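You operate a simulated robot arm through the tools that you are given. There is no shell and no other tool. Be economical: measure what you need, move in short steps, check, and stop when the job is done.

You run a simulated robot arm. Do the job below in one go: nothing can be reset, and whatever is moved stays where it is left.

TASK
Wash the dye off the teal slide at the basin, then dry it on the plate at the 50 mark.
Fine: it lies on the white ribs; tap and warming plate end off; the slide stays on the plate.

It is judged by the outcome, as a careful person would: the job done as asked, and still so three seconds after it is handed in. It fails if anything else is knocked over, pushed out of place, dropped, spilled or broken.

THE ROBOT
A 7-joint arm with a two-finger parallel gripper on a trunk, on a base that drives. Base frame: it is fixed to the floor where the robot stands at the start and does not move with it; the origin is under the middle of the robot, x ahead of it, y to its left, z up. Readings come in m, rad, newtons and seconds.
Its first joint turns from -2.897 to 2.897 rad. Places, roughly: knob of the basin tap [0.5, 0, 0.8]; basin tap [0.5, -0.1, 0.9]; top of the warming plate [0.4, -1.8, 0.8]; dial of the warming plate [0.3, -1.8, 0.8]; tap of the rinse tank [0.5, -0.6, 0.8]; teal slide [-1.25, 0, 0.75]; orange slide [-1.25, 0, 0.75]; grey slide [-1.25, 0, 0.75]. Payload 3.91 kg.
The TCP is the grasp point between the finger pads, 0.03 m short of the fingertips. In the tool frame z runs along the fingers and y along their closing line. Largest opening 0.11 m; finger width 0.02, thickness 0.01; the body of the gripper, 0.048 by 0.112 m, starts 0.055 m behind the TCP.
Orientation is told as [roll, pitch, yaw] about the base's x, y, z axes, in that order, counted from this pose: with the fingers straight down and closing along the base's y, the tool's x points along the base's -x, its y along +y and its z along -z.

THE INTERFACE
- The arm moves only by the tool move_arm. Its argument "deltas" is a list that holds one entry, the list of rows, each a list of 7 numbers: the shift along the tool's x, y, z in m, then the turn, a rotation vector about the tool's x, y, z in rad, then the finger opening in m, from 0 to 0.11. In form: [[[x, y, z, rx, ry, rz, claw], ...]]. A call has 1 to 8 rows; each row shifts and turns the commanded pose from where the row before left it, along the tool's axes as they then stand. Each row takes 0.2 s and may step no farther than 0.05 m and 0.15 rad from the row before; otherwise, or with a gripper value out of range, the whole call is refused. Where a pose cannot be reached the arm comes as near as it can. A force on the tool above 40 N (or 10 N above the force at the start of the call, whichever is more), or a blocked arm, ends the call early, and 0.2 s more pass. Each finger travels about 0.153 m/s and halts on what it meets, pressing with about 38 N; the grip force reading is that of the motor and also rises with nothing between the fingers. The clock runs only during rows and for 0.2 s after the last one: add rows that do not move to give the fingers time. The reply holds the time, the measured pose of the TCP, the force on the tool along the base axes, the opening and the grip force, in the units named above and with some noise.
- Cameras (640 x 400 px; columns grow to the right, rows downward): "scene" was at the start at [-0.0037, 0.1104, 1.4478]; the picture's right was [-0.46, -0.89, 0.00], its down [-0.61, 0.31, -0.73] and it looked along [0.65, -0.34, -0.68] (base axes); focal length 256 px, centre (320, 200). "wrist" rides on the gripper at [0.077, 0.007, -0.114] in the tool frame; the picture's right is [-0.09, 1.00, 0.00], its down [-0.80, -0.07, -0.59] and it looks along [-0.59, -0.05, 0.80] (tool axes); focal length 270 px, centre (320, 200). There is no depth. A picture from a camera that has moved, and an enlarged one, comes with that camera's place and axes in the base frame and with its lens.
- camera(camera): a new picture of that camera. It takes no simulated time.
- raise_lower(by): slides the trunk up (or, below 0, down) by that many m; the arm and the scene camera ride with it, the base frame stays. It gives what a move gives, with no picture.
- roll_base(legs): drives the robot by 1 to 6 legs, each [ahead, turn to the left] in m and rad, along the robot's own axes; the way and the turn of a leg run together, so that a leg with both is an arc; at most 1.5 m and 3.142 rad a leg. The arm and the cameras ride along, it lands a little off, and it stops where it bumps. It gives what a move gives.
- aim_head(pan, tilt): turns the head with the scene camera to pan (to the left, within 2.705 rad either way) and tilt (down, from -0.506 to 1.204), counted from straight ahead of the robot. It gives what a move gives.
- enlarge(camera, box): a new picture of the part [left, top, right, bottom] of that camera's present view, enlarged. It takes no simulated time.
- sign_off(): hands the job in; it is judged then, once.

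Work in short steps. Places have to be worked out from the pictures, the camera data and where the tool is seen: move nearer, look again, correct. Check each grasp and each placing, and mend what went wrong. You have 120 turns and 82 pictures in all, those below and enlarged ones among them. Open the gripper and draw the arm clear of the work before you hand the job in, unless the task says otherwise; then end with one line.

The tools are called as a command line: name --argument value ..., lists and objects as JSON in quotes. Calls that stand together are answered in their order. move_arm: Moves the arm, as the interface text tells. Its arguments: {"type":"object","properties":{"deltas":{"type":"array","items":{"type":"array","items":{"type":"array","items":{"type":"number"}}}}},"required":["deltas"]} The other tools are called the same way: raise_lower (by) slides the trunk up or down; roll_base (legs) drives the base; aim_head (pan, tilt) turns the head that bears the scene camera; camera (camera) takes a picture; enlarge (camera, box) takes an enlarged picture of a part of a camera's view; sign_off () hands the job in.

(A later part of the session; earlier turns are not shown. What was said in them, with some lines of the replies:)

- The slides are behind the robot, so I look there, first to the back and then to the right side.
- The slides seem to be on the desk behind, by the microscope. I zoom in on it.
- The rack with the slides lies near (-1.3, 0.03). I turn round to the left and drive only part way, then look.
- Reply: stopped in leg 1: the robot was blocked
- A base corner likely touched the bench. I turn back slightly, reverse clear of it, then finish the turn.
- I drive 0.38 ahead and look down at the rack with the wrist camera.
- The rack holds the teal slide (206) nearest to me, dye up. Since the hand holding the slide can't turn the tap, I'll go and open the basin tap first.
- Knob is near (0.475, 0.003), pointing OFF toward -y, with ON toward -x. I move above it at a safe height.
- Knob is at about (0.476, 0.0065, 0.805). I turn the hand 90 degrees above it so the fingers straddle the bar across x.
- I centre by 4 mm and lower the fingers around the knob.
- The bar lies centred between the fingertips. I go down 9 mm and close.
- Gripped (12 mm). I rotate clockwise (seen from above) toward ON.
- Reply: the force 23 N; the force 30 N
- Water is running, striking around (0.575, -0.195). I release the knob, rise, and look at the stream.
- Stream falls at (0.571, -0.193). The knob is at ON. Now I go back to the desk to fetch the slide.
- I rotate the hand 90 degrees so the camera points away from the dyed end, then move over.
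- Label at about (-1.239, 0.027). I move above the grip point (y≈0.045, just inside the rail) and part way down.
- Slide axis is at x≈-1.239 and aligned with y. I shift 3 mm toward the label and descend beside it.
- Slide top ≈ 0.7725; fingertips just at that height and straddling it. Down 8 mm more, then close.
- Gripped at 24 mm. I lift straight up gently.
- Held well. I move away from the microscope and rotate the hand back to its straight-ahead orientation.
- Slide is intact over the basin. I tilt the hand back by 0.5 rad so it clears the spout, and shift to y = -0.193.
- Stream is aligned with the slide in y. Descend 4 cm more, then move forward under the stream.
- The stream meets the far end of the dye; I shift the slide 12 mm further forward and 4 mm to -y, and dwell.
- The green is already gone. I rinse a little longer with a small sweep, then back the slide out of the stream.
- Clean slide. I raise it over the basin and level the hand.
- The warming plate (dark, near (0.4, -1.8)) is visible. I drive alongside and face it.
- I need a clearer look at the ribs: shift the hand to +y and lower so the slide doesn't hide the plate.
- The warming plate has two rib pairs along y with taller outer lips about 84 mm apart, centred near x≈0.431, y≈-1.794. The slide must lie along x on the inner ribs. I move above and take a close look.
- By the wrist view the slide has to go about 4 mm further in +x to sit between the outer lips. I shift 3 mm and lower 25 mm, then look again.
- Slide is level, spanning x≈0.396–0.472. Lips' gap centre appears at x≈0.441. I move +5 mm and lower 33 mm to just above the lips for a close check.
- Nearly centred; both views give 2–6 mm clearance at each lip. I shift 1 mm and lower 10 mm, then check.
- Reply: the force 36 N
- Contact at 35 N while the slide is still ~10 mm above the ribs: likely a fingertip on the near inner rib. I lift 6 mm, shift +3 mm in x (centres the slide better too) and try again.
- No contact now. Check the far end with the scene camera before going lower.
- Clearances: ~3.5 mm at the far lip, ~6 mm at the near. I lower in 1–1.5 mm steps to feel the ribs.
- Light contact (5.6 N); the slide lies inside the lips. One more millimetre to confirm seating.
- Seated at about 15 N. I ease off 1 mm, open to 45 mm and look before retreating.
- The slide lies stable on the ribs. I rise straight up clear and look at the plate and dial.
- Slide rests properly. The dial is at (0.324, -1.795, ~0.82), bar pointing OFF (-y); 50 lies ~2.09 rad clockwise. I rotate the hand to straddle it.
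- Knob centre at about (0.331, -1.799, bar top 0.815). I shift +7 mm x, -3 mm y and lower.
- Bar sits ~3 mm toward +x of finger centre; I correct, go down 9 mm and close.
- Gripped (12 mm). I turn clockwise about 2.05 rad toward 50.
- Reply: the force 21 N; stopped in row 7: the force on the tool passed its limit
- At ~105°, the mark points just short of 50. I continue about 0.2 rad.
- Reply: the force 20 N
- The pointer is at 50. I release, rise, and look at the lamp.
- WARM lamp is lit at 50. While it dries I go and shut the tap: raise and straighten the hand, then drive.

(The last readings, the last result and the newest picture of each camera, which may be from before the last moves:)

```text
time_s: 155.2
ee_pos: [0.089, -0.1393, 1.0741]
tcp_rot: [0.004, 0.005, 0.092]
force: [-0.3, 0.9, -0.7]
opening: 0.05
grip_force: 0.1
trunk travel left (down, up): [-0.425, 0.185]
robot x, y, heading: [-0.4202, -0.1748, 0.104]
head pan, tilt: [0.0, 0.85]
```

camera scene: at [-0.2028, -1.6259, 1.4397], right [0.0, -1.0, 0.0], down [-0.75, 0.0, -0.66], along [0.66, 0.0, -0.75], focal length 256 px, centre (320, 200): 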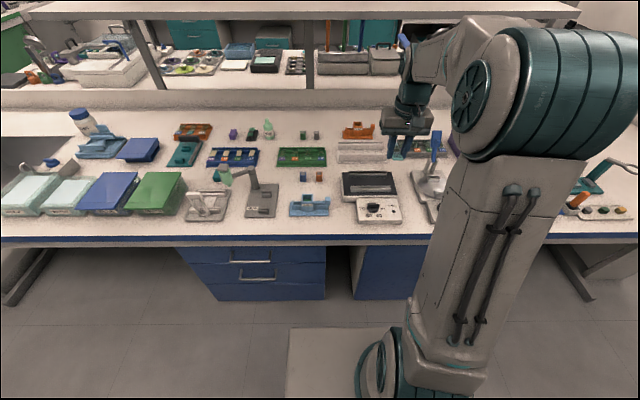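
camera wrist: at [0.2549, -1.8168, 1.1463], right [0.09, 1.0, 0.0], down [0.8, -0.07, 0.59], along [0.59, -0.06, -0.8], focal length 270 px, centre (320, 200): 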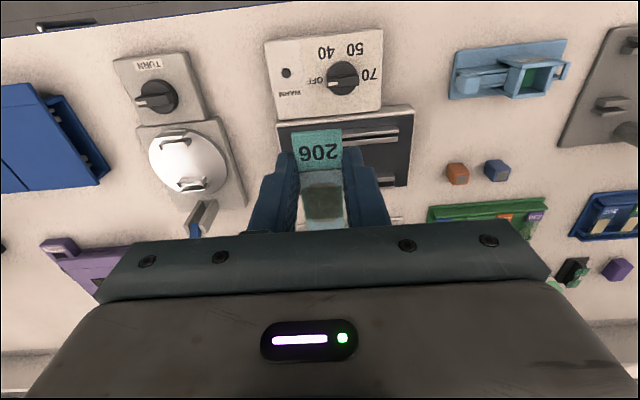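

I correct heading and drive in to the same spot as before.

roll_base --legs '[[0, -0.095], [0.35, 0]]'

camera --camera "wrist"

```text
time_s: 158.0
ee_pos: [0.4507, -0.1904, 1.0735]
tcp_rot: [0.004, 0.006, -0.008]
force: [-0.2, -0.7, -0.3]
opening: 0.05
grip_force: 0.1
trunk travel left (down, up): [-0.425, 0.185]
robot x, y, heading: [-0.061, -0.1765, 0.002]
head pan, tilt: [0.0, 0.85]
```

```text
10 pictures are left
camera wrist: at [0.3727, -0.1841, 1.1888], right [0.09, 1.0, 0.0], down [0.8, -0.08, 0.59], along [0.59, -0.05, -0.81], focal length 270 px, centre (320, 200)
```

wrist: 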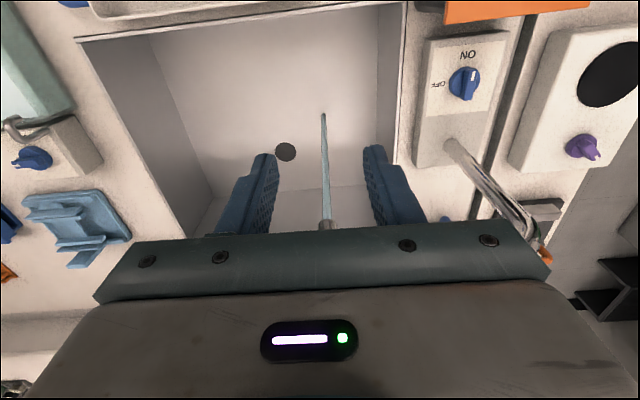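

Only 10 pictures remain, so I rely on readings: the knob grip pose was (0.480, 0.0045, 0.832) at yaw 0. I move above it.

move_arm --deltas '[[[-0.006, 0.039, 0, 0, -0.006, 0, 0.05], [-0.006, 0.039, 0, 0, 0, 0, 0.05], [-0.006, 0.039, 0, 0, 0, 0, 0.05], [-0.006, 0.039, 0, 0, 0, 0, 0.05], [-0.006, 0.039, 0, 0, 0, 0, 0.05], [0, 0, 0.05, 0, 0, 0, 0.05], [0, 0, 0.05, 0, 0, 0, 0.05], [0, 0, 0, 0, 0, 0, 0.05]]]'

```text
time_s: 159.8
ee_pos: [0.4838, 0.0023, 0.9729]
tcp_rot: [0.002, -0.001, -0.007]
force: [-0.5, 0.0, 0.7]
opening: 0.0504
grip_force: 0.1
trunk travel left (down, up): [-0.425, 0.185]
robot x, y, heading: [-0.0609, -0.1778, -0.001]
head pan, tilt: [0.0, 0.85]
```

move_arm --deltas '[[[0.003, 0.002, 0.04, 0, 0, 0, 0.05], [0, 0, 0.04, 0, 0, 0, 0.05], [0, 0, 0.05, 0, 0, 0, 0.05], [0, 0, 0, 0, 0, 0, 0.05]]]'

enlarge --camera "wrist" --box '[200, 60, 440, 220]'

```text
time_s: 160.8
ee_pos: [0.4778, 0.0038, 0.842]
tcp_rot: [0.003, -0.001, -0.007]
force: [-0.4, -0.9, -0.6]
opening: 0.0502
grip_force: 0.1
trunk travel left (down, up): [-0.425, 0.185]
robot x, y, heading: [-0.0614, -0.174, -0.003]
head pan, tilt: [0.0, 0.85]
```

```text
2.50 times, centred on (320, 140) of wrist
camera zoom: at [0.3993, 0.0112, 0.9576], right [0.09, 1.0, 0.0], down [0.8, -0.08, 0.6], along [0.59, -0.05, -0.8], focal length 676 px, centre (320, 350)
```

zoom: 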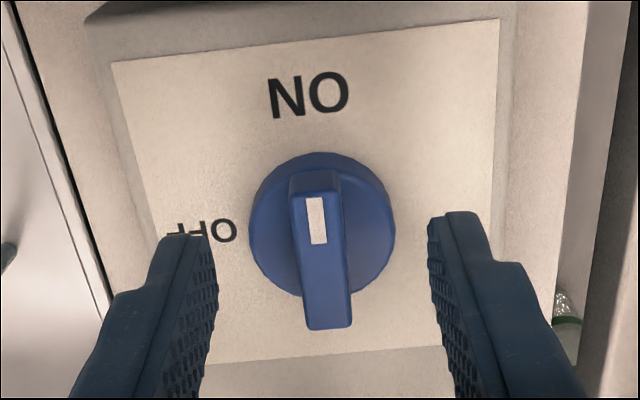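

Well centred. I lower 10 mm, close on the bar, and start turning counter-clockwise toward OFF.

move_arm --deltas '[[[0, 0, 0.01, 0, 0, 0, 0.05], [0, 0, 0, 0, 0, 0, 0.01], [0, 0, 0, 0, 0, 0, 0.01], [0, 0, 0, 0, 0, 0, 0.01]]]'

move_arm --deltas '[[[0, 0, 0, 0, 0, -0.13, 0.01], [0, 0, 0, 0, 0, -0.13, 0.01], [0, 0, 0, 0, 0, -0.13, 0.01], [0, 0, 0, 0, 0, -0.13, 0.01], [0, 0, 0, 0, 0, -0.13, 0.01], [0, 0, 0, 0, 0, -0.13, 0.01]]]'

move_arm --deltas '[[[0, 0, 0, 0, 0, -0.13, 0.01], [0, 0, 0, 0, 0, -0.13, 0.01], [0, 0, 0, 0, 0, -0.13, 0.01], [0, 0, 0, 0, 0, -0.13, 0.01], [0, 0, 0, 0, 0, -0.13, 0.01], [0, 0, 0, 0, 0, -0.135, 0.01]]]'

```text
time_s: 161.8
ee_pos: [0.4771, 0.0045, 0.8336]
tcp_rot: [0.002, 0.001, -0.006]
force: [-0.8, -1.7, -5.0]
opening: 0.0117
grip_force: 44.9
trunk travel left (down, up): [-0.425, 0.185]
robot x, y, heading: [-0.0608, -0.1744, 0.001]
head pan, tilt: [0.0, 0.85]
```

```text
time_s: 163.2
ee_pos: [0.4783, 0.0032, 0.8323]
tcp_rot: [0.002, 0.001, 0.773]
force: [-5.8, -26.7, -16.2]
opening: 0.0121
grip_force: 45.1
trunk travel left (down, up): [-0.425, 0.185]
robot x, y, heading: [-0.0574, -0.1767, -0.009]
head pan, tilt: [0.0, 0.85]
```

```text
time_s: 164.6
ee_pos: [0.4812, 0.0021, 0.8331]
tcp_rot: [0.001, -0.002, 1.557]
force: [-4.5, -30.6, -21.8]
opening: 0.0121
grip_force: 45.0
trunk travel left (down, up): [-0.425, 0.185]
robot x, y, heading: [-0.0577, -0.1781, -0.009]
head pan, tilt: [0.0, 0.85]
```

Turned back to about 1.557 (OFF was 1.571). A last small nudge, release, rise, and check with the wrist camera.

move_arm --deltas '[[[0, 0, 0, 0, 0, -0.03, 0.01], [0, 0, 0, 0, 0, 0, 0.05], [0, 0, 0, 0, 0, 0, 0.05], [0, 0, -0.04, 0, 0, 0, 0.05], [0, 0, -0.05, 0, 0, 0, 0.05], [0, 0, -0.05, 0, 0, 0, 0.05], [0, 0, -0.05, 0, 0, 0, 0.05], [0, 0, -0.05, 0, 0, 0, 0.05]]]'

camera --camera "scene"

```text
time_s: 166.4
ee_pos: [0.4791, 0.005, 1.0765]
tcp_rot: [-0.001, -0.002, 1.588]
force: [0.0, 0.5, 0.7]
opening: 0.0499
grip_force: 0.1
trunk travel left (down, up): [-0.425, 0.185]
robot x, y, heading: [-0.06, -0.1765, -0.006]
head pan, tilt: [0.0, 0.85]
```

```text
8 pictures are left
camera scene: at [-0.0588, -0.0278, 1.4397], right [0.0, -1.0, 0.0], down [-0.75, 0.0, -0.66], along [0.66, 0.0, -0.75], focal length 256 px, centre (320, 200)
```

scene: 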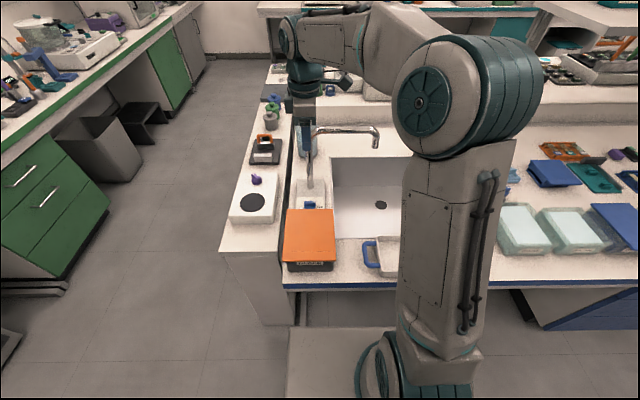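

No water: the tap is off. I retract the arm from the spout and turn the hand toward the yaw needed for the dial (-0.47), then drive back.

move_arm --deltas '[[[0, 0.05, 0, 0, 0, 0, 0.045], [0, 0.05, 0, 0, 0, 0, 0.045], [0.045, 0, 0, 0, 0, 0, 0.045], [0.045, 0, 0, 0, 0, 0, 0.045], [0.045, 0, 0, 0, 0, 0, 0.045], [0.04, 0, 0, 0, 0, 0, 0.045], [0, 0, 0, 0, 0, 0.137, 0.045], [0, 0, 0, 0, 0, 0.137, 0.045]]]'

move_arm --deltas '[[[0, 0, 0, 0, 0, 0.137, 0.045], [0, 0, 0, 0, 0, 0.137, 0.045], [0, 0, 0, 0, 0, 0.137, 0.045], [0, 0, 0, 0, 0, 0.137, 0.045], [0, 0, 0, 0, 0, 0.137, 0.045], [0, 0, 0, 0, 0, 0.137, 0.045], [0, 0, 0, 0, 0, 0.137, 0.045], [0, 0, 0, 0, 0, 0.137, 0.045]]]'

move_arm --deltas '[[[0, 0, 0, 0, 0, 0.137, 0.045], [0, 0, 0, 0, 0, 0.137, 0.045], [0, 0, 0, 0, 0, 0.137, 0.045], [0, 0, 0, 0, 0, 0.137, 0.045], [0, 0, 0, 0, 0, 0.13, 0.045]]]'

roll_base --legs '[[-0.25, 0], [0, -1.564], [1.5, 0], [0.1, 0], [0, 1.56]]'

```text
time_s: 168.2
ee_pos: [0.382, -0.1718, 1.0719]
tcp_rot: [-0.001, -0.003, 1.314]
force: [0.3, -0.4, 0.9]
opening: 0.0448
grip_force: 0.0
trunk travel left (down, up): [-0.425, 0.185]
robot x, y, heading: [-0.0574, -0.1814, -0.006]
head pan, tilt: [0.0, 0.85]
```

```text
time_s: 170.0
ee_pos: [0.38, -0.172, 1.0737]
tcp_rot: [0.001, -0.001, 0.216]
force: [-0.2, -0.6, 0.3]
opening: 0.0454
grip_force: 0.1
trunk travel left (down, up): [-0.425, 0.185]
robot x, y, heading: [-0.0594, -0.1775, -0.003]
head pan, tilt: [0.0, 0.85]
```

```text
time_s: 171.2
ee_pos: [0.3813, -0.1705, 1.0734]
tcp_rot: [0.003, 0.0, -0.462]
force: [0.1, 0.4, 0.0]
opening: 0.0451
grip_force: 0.0
trunk travel left (down, up): [-0.425, 0.185]
robot x, y, heading: [-0.0591, -0.176, -0.006]
head pan, tilt: [0.0, 0.85]
```

```text
time_s: 188.5
ee_pos: [0.1597, -1.7718, 1.0733]
tcp_rot: [0.005, 0.001, -0.429]
force: [0.7, 0.1, -0.5]
opening: 0.045
grip_force: 0.0
trunk travel left (down, up): [-0.425, 0.185]
robot x, y, heading: [-0.2794, -1.792, 0.031]
head pan, tilt: [0.0, 0.85]
```

I drive in the last bit and look at the plate and slide.

roll_base --legs '[[0.08, -0.03]]'

enlarge --camera "scene" --box '[320, 150, 420, 230]'

```text
time_s: 189.6
ee_pos: [0.2407, -1.7834, 1.0737]
tcp_rot: [0.001, 0.002, -0.458]
force: [-0.1, 0.3, -0.4]
opening: 0.0448
grip_force: 0.0
trunk travel left (down, up): [-0.425, 0.185]
robot x, y, heading: [-0.2031, -1.7901, -0.002]
head pan, tilt: [0.0, 0.85]
```

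```text
5.00 times, centred on (370, 190) of scene
camera zoom: at [-0.1996, -1.6414, 1.4397], right [0.0, -1.0, 0.0], down [-0.75, 0.0, -0.66], along [0.66, 0.0, -0.75], focal length 1281 px, centre (70, 250)
```

zoom: 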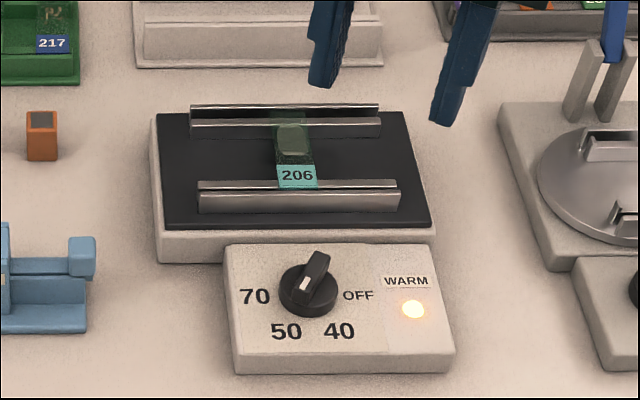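

The slide now looks clear and dry, and lies on the ribs. I move over the dial to turn it off.

move_arm --deltas '[[[-0.0437, 0.0143, 0, 0, 0, 0.01, 0.045], [-0.0437, 0.0143, 0, 0, 0, 0, 0.045], [0, 0, 0.045, 0, 0, 0, 0.045], [0, 0, 0.045, 0, 0, 0, 0.045], [0, 0, 0.045, 0, 0, 0, 0.045], [0, 0, 0.0, 0, 0, 0, 0.045]]]'

```text
time_s: 191.0
ee_pos: [0.3323, -1.7939, 0.9393]
tcp_rot: [0.003, 0.002, -0.467]
force: [-0.4, 0.6, 0.0]
opening: 0.045
grip_force: 0.0
trunk travel left (down, up): [-0.425, 0.185]
robot x, y, heading: [-0.2003, -1.7895, -0.003]
head pan, tilt: [0.0, 0.85]
```

move_arm --deltas '[[[-0.001, -0.002, 0.045, 0, 0, 0, 0.045], [0, 0, 0.045, 0, 0, 0, 0.045], [0, 0, 0.005, 0, 0, 0, 0.045], [0, 0, 0.0, 0, 0, 0, 0.045]]]'

enlarge --camera "wrist" --box '[180, 40, 460, 220]'

```text
time_s: 192.0
ee_pos: [0.3288, -1.7952, 0.8408]
tcp_rot: [0.004, 0.001, -0.468]
force: [0.3, -0.6, -0.7]
opening: 0.0452
grip_force: 0.1
trunk travel left (down, up): [-0.425, 0.185]
robot x, y, heading: [-0.2008, -1.7892, -0.003]
head pan, tilt: [0.0, 0.85]
```

```text
2.22 times, centred on (320, 130) of wrist
camera zoom: at [0.2613, -1.7551, 0.9561], right [0.53, 0.85, 0.0], down [0.68, -0.43, 0.59], along [0.51, -0.31, -0.8], focal length 601 px, centre (320, 356)
```

zoom: 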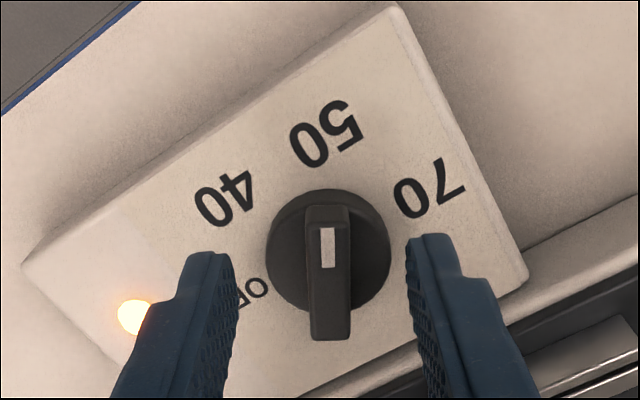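

Aligned within 2 mm. I lower 8 mm, close, and turn counter-clockwise back to OFF.

move_arm --deltas '[[[0, 0.0015, 0.008, 0, 0, 0, 0.045], [0, 0, 0, 0, 0, 0, 0.01], [0, 0, 0, 0, 0, 0, 0.01], [0, 0, 0, 0, 0, 0, 0.01]]]'

move_arm --deltas '[[[0, 0, 0, 0, 0, -0.13, 0.01], [0, 0, 0, 0, 0, -0.13, 0.01], [0, 0, 0, 0, 0, -0.13, 0.01], [0, 0, 0, 0, 0, -0.13, 0.01], [0, 0, 0, 0, 0, -0.13, 0.01]]]'

move_arm --deltas '[[[0, 0, 0, 0, 0, -0.13, 0.01], [0, 0, 0, 0, 0, -0.13, 0.01], [0, 0, 0, 0, 0, -0.13, 0.01], [0, 0, 0, 0, 0, -0.13, 0.01], [0, 0, 0, 0, 0, -0.13, 0.01]]]'

```text
time_s: 193.0
ee_pos: [0.3299, -1.7943, 0.8332]
tcp_rot: [0.002, 0.003, -0.466]
force: [0.9, 4.2, -3.4]
opening: 0.0119
grip_force: 44.5
trunk travel left (down, up): [-0.425, 0.185]
robot x, y, heading: [-0.1994, -1.7861, 0.001]
head pan, tilt: [0.0, 0.85]
```

```text
time_s: 194.2
ee_pos: [0.329, -1.7976, 0.8331]
tcp_rot: [0.003, 0.005, 0.183]
force: [-20.1, 0.1, -14.6]
opening: 0.012
grip_force: 44.9
trunk travel left (down, up): [-0.425, 0.185]
robot x, y, heading: [-0.1974, -1.7885, 0.001]
head pan, tilt: [0.0, 0.85]
```

```text
time_s: 195.4
ee_pos: [0.3321, -1.8024, 0.8338]
tcp_rot: [0.005, 0.0, 0.833]
force: [-12.5, -23.8, -29.5]
opening: 0.0122
grip_force: 45.1
trunk travel left (down, up): [-0.425, 0.185]
robot x, y, heading: [-0.2, -1.7901, -0.006]
head pan, tilt: [0.0, 0.85]
```

Side forces are building from an off-centre grip; I shift the command a few mm toward the measured position while continuing.

move_arm --deltas '[[[0.0025, -0.004, 0.002, 0, 0, 0, 0.01], [0, 0, 0, 0, 0, -0.13, 0.01], [0, 0, 0, 0, 0, -0.13, 0.01], [0, 0, 0, 0, 0, -0.13, 0.01]]]'

move_arm --deltas '[[[0, 0, 0, 0, 0, -0.13, 0.01], [0, 0, 0, 0, 0, -0.13, 0.01], [0, 0, 0, 0, 0, -0.1, 0.01]]]'

```text
time_s: 196.4
ee_pos: [0.333, -1.8017, 0.8349]
tcp_rot: [0.0, -0.003, 1.224]
force: [-10.3, -8.9, -13.6]
opening: 0.0118
grip_force: 44.7
trunk travel left (down, up): [-0.425, 0.185]
robot x, y, heading: [-0.2018, -1.7877, -0.002]
head pan, tilt: [0.0, 0.85]
```

```text
time_s: 197.2
ee_pos: [0.3359, -1.8014, 0.8339]
tcp_rot: [-0.007, -0.002, 1.583]
force: [8.2, -8.8, 3.2]
opening: 0.0119
grip_force: 45.8
trunk travel left (down, up): [-0.425, 0.185]
robot x, y, heading: [-0.2031, -1.7899, -0.0]
head pan, tilt: [0.0, 0.85]
```

The dial should be at OFF (yaw 1.583). I release, rise, draw back and check.

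move_arm --deltas '[[[0, 0, 0, 0, 0, 0, 0.045], [0, 0, 0, 0, 0, 0, 0.045], [0, 0, -0.04, 0, 0, 0, 0.045], [0, 0, -0.05, 0, 0, 0, 0.045], [0, 0, -0.05, 0, 0, 0, 0.045], [0, 0, -0.05, 0, 0, 0, 0.045], [0, 0.04, -0.03, 0, 0, 0, 0.06], [0, 0.04, 0, 0, 0, 0, 0.06]]]'

enlarge --camera "scene" --box '[320, 150, 420, 230]'

```text
time_s: 199.0
ee_pos: [0.2547, -1.804, 1.0562]
tcp_rot: [-0.002, -0.003, 1.582]
force: [-0.8, -0.1, 0.4]
opening: 0.0602
grip_force: 0.0
trunk travel left (down, up): [-0.425, 0.185]
robot x, y, heading: [-0.202, -1.7893, -0.004]
head pan, tilt: [0.0, 0.85]
```

```text
5.00 times, centred on (370, 190) of scene
camera zoom: at [-0.2009, -1.6414, 1.4397], right [0.0, -1.0, 0.0], down [-0.75, 0.0, -0.66], along [0.66, 0.0, -0.75], focal length 1281 px, centre (70, 250)
```

zoom: 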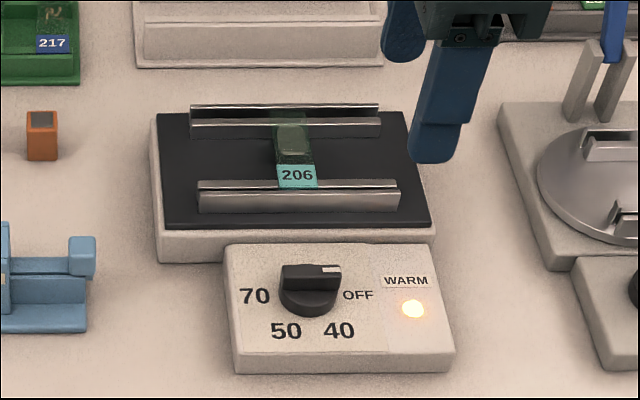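

The dial points at OFF; the WARM lamp still glows, perhaps residual heat. I wait a while and look again.

move_arm --deltas '[[[0, 0.04, 0, 0, 0, 0, 0.06], [0, 0, 0, 0, 0, 0, 0.06], [0, 0, 0, 0, 0, 0, 0.06], [0, 0, 0, 0, 0, 0, 0.06], [0, 0, 0, 0, 0, 0, 0.06], [0, 0, 0, 0, 0, 0, 0.06], [0, 0, 0, 0, 0, 0, 0.06], [0, 0, 0, 0, 0, 0, 0.06]]]'

aim_head --pan 0.5 --tilt 0.85

aim_head --pan -1.5 --tilt 0.85

aim_head --pan 1.5 --tilt 0.85

aim_head --pan -1.5 --tilt 0.85

aim_head --pan 0.0 --tilt 0.85

enlarge --camera "scene" --box '[340, 160, 415, 225]'

```text
time_s: 200.8
ee_pos: [0.2151, -1.8045, 1.0534]
tcp_rot: [-0.001, -0.003, 1.582]
force: [0.8, 0.0, 0.6]
opening: 0.0597
grip_force: 0.2
trunk travel left (down, up): [-0.425, 0.185]
robot x, y, heading: [-0.2018, -1.7911, -0.003]
head pan, tilt: [0.0, 0.85]
```

```text
time_s: 201.7
ee_pos: [0.2143, -1.8041, 1.054]
tcp_rot: [0.001, -0.003, 1.583]
force: [0.2, 0.0, 0.6]
opening: 0.06
grip_force: 0.0
trunk travel left (down, up): [-0.425, 0.185]
robot x, y, heading: [-0.2016, -1.7893, -0.002]
head pan, tilt: [0.499, 0.85]
```

```text
time_s: 203.6
ee_pos: [0.2139, -1.8038, 1.0532]
tcp_rot: [-0.001, -0.003, 1.583]
force: [0.2, -1.2, 0.3]
opening: 0.0598
grip_force: 0.1
trunk travel left (down, up): [-0.425, 0.185]
robot x, y, heading: [-0.2058, -1.792, -0.004]
head pan, tilt: [-1.499, 0.85]
```

```text
time_s: 206.2
ee_pos: [0.2134, -1.8033, 1.0527]
tcp_rot: [0.001, -0.003, 1.584]
force: [-0.2, -0.5, 0.3]
opening: 0.0601
grip_force: 0.0
trunk travel left (down, up): [-0.425, 0.185]
robot x, y, heading: [-0.2033, -1.7894, -0.0]
head pan, tilt: [1.499, 0.85]
```

```text
time_s: 208.8
ee_pos: [0.2152, -1.804, 1.0525]
tcp_rot: [-0.001, -0.003, 1.583]
force: [-0.1, -0.5, 0.6]
opening: 0.06
grip_force: 0.1
trunk travel left (down, up): [-0.425, 0.185]
robot x, y, heading: [-0.2077, -1.789, 0.0]
head pan, tilt: [-1.499, 0.85]
```

```text
time_s: 210.4
ee_pos: [0.2135, -1.8047, 1.0527]
tcp_rot: [0.0, -0.004, 1.584]
force: [0.1, -0.5, 0.6]
opening: 0.0598
grip_force: 0.0
trunk travel left (down, up): [-0.425, 0.185]
robot x, y, heading: [-0.1992, -1.7912, 0.001]
head pan, tilt: [0.0, 0.85]
```

```text
6.15 times, centred on (378, 192) of scene
camera zoom: at [-0.2002, -1.6416, 1.4397], right [0.0, -1.0, 0.0], down [-0.75, 0.0, -0.66], along [0.66, 0.0, -0.75], focal length 1577 px, centre (-34, 246)
```

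zoom: 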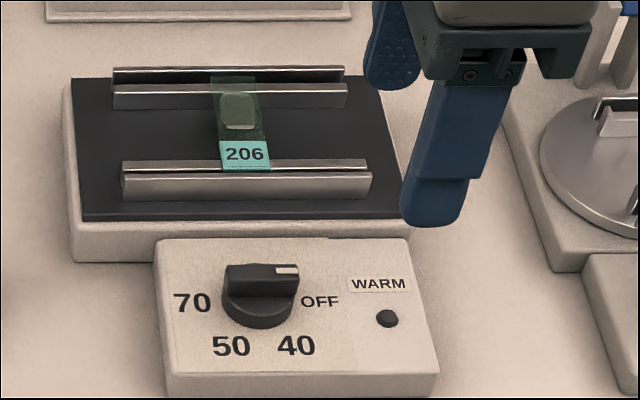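

The lamp has gone out, the dial is at OFF, the slide lies dry on the ribs, the tap is shut and the arm is clear. Handing in.

sign_off

```text
The job is handed in.
```

The teal slide is washed clean of dye, dried at the 50 mark, and lies on the plate's ribs, with the tap and warming plate both off.
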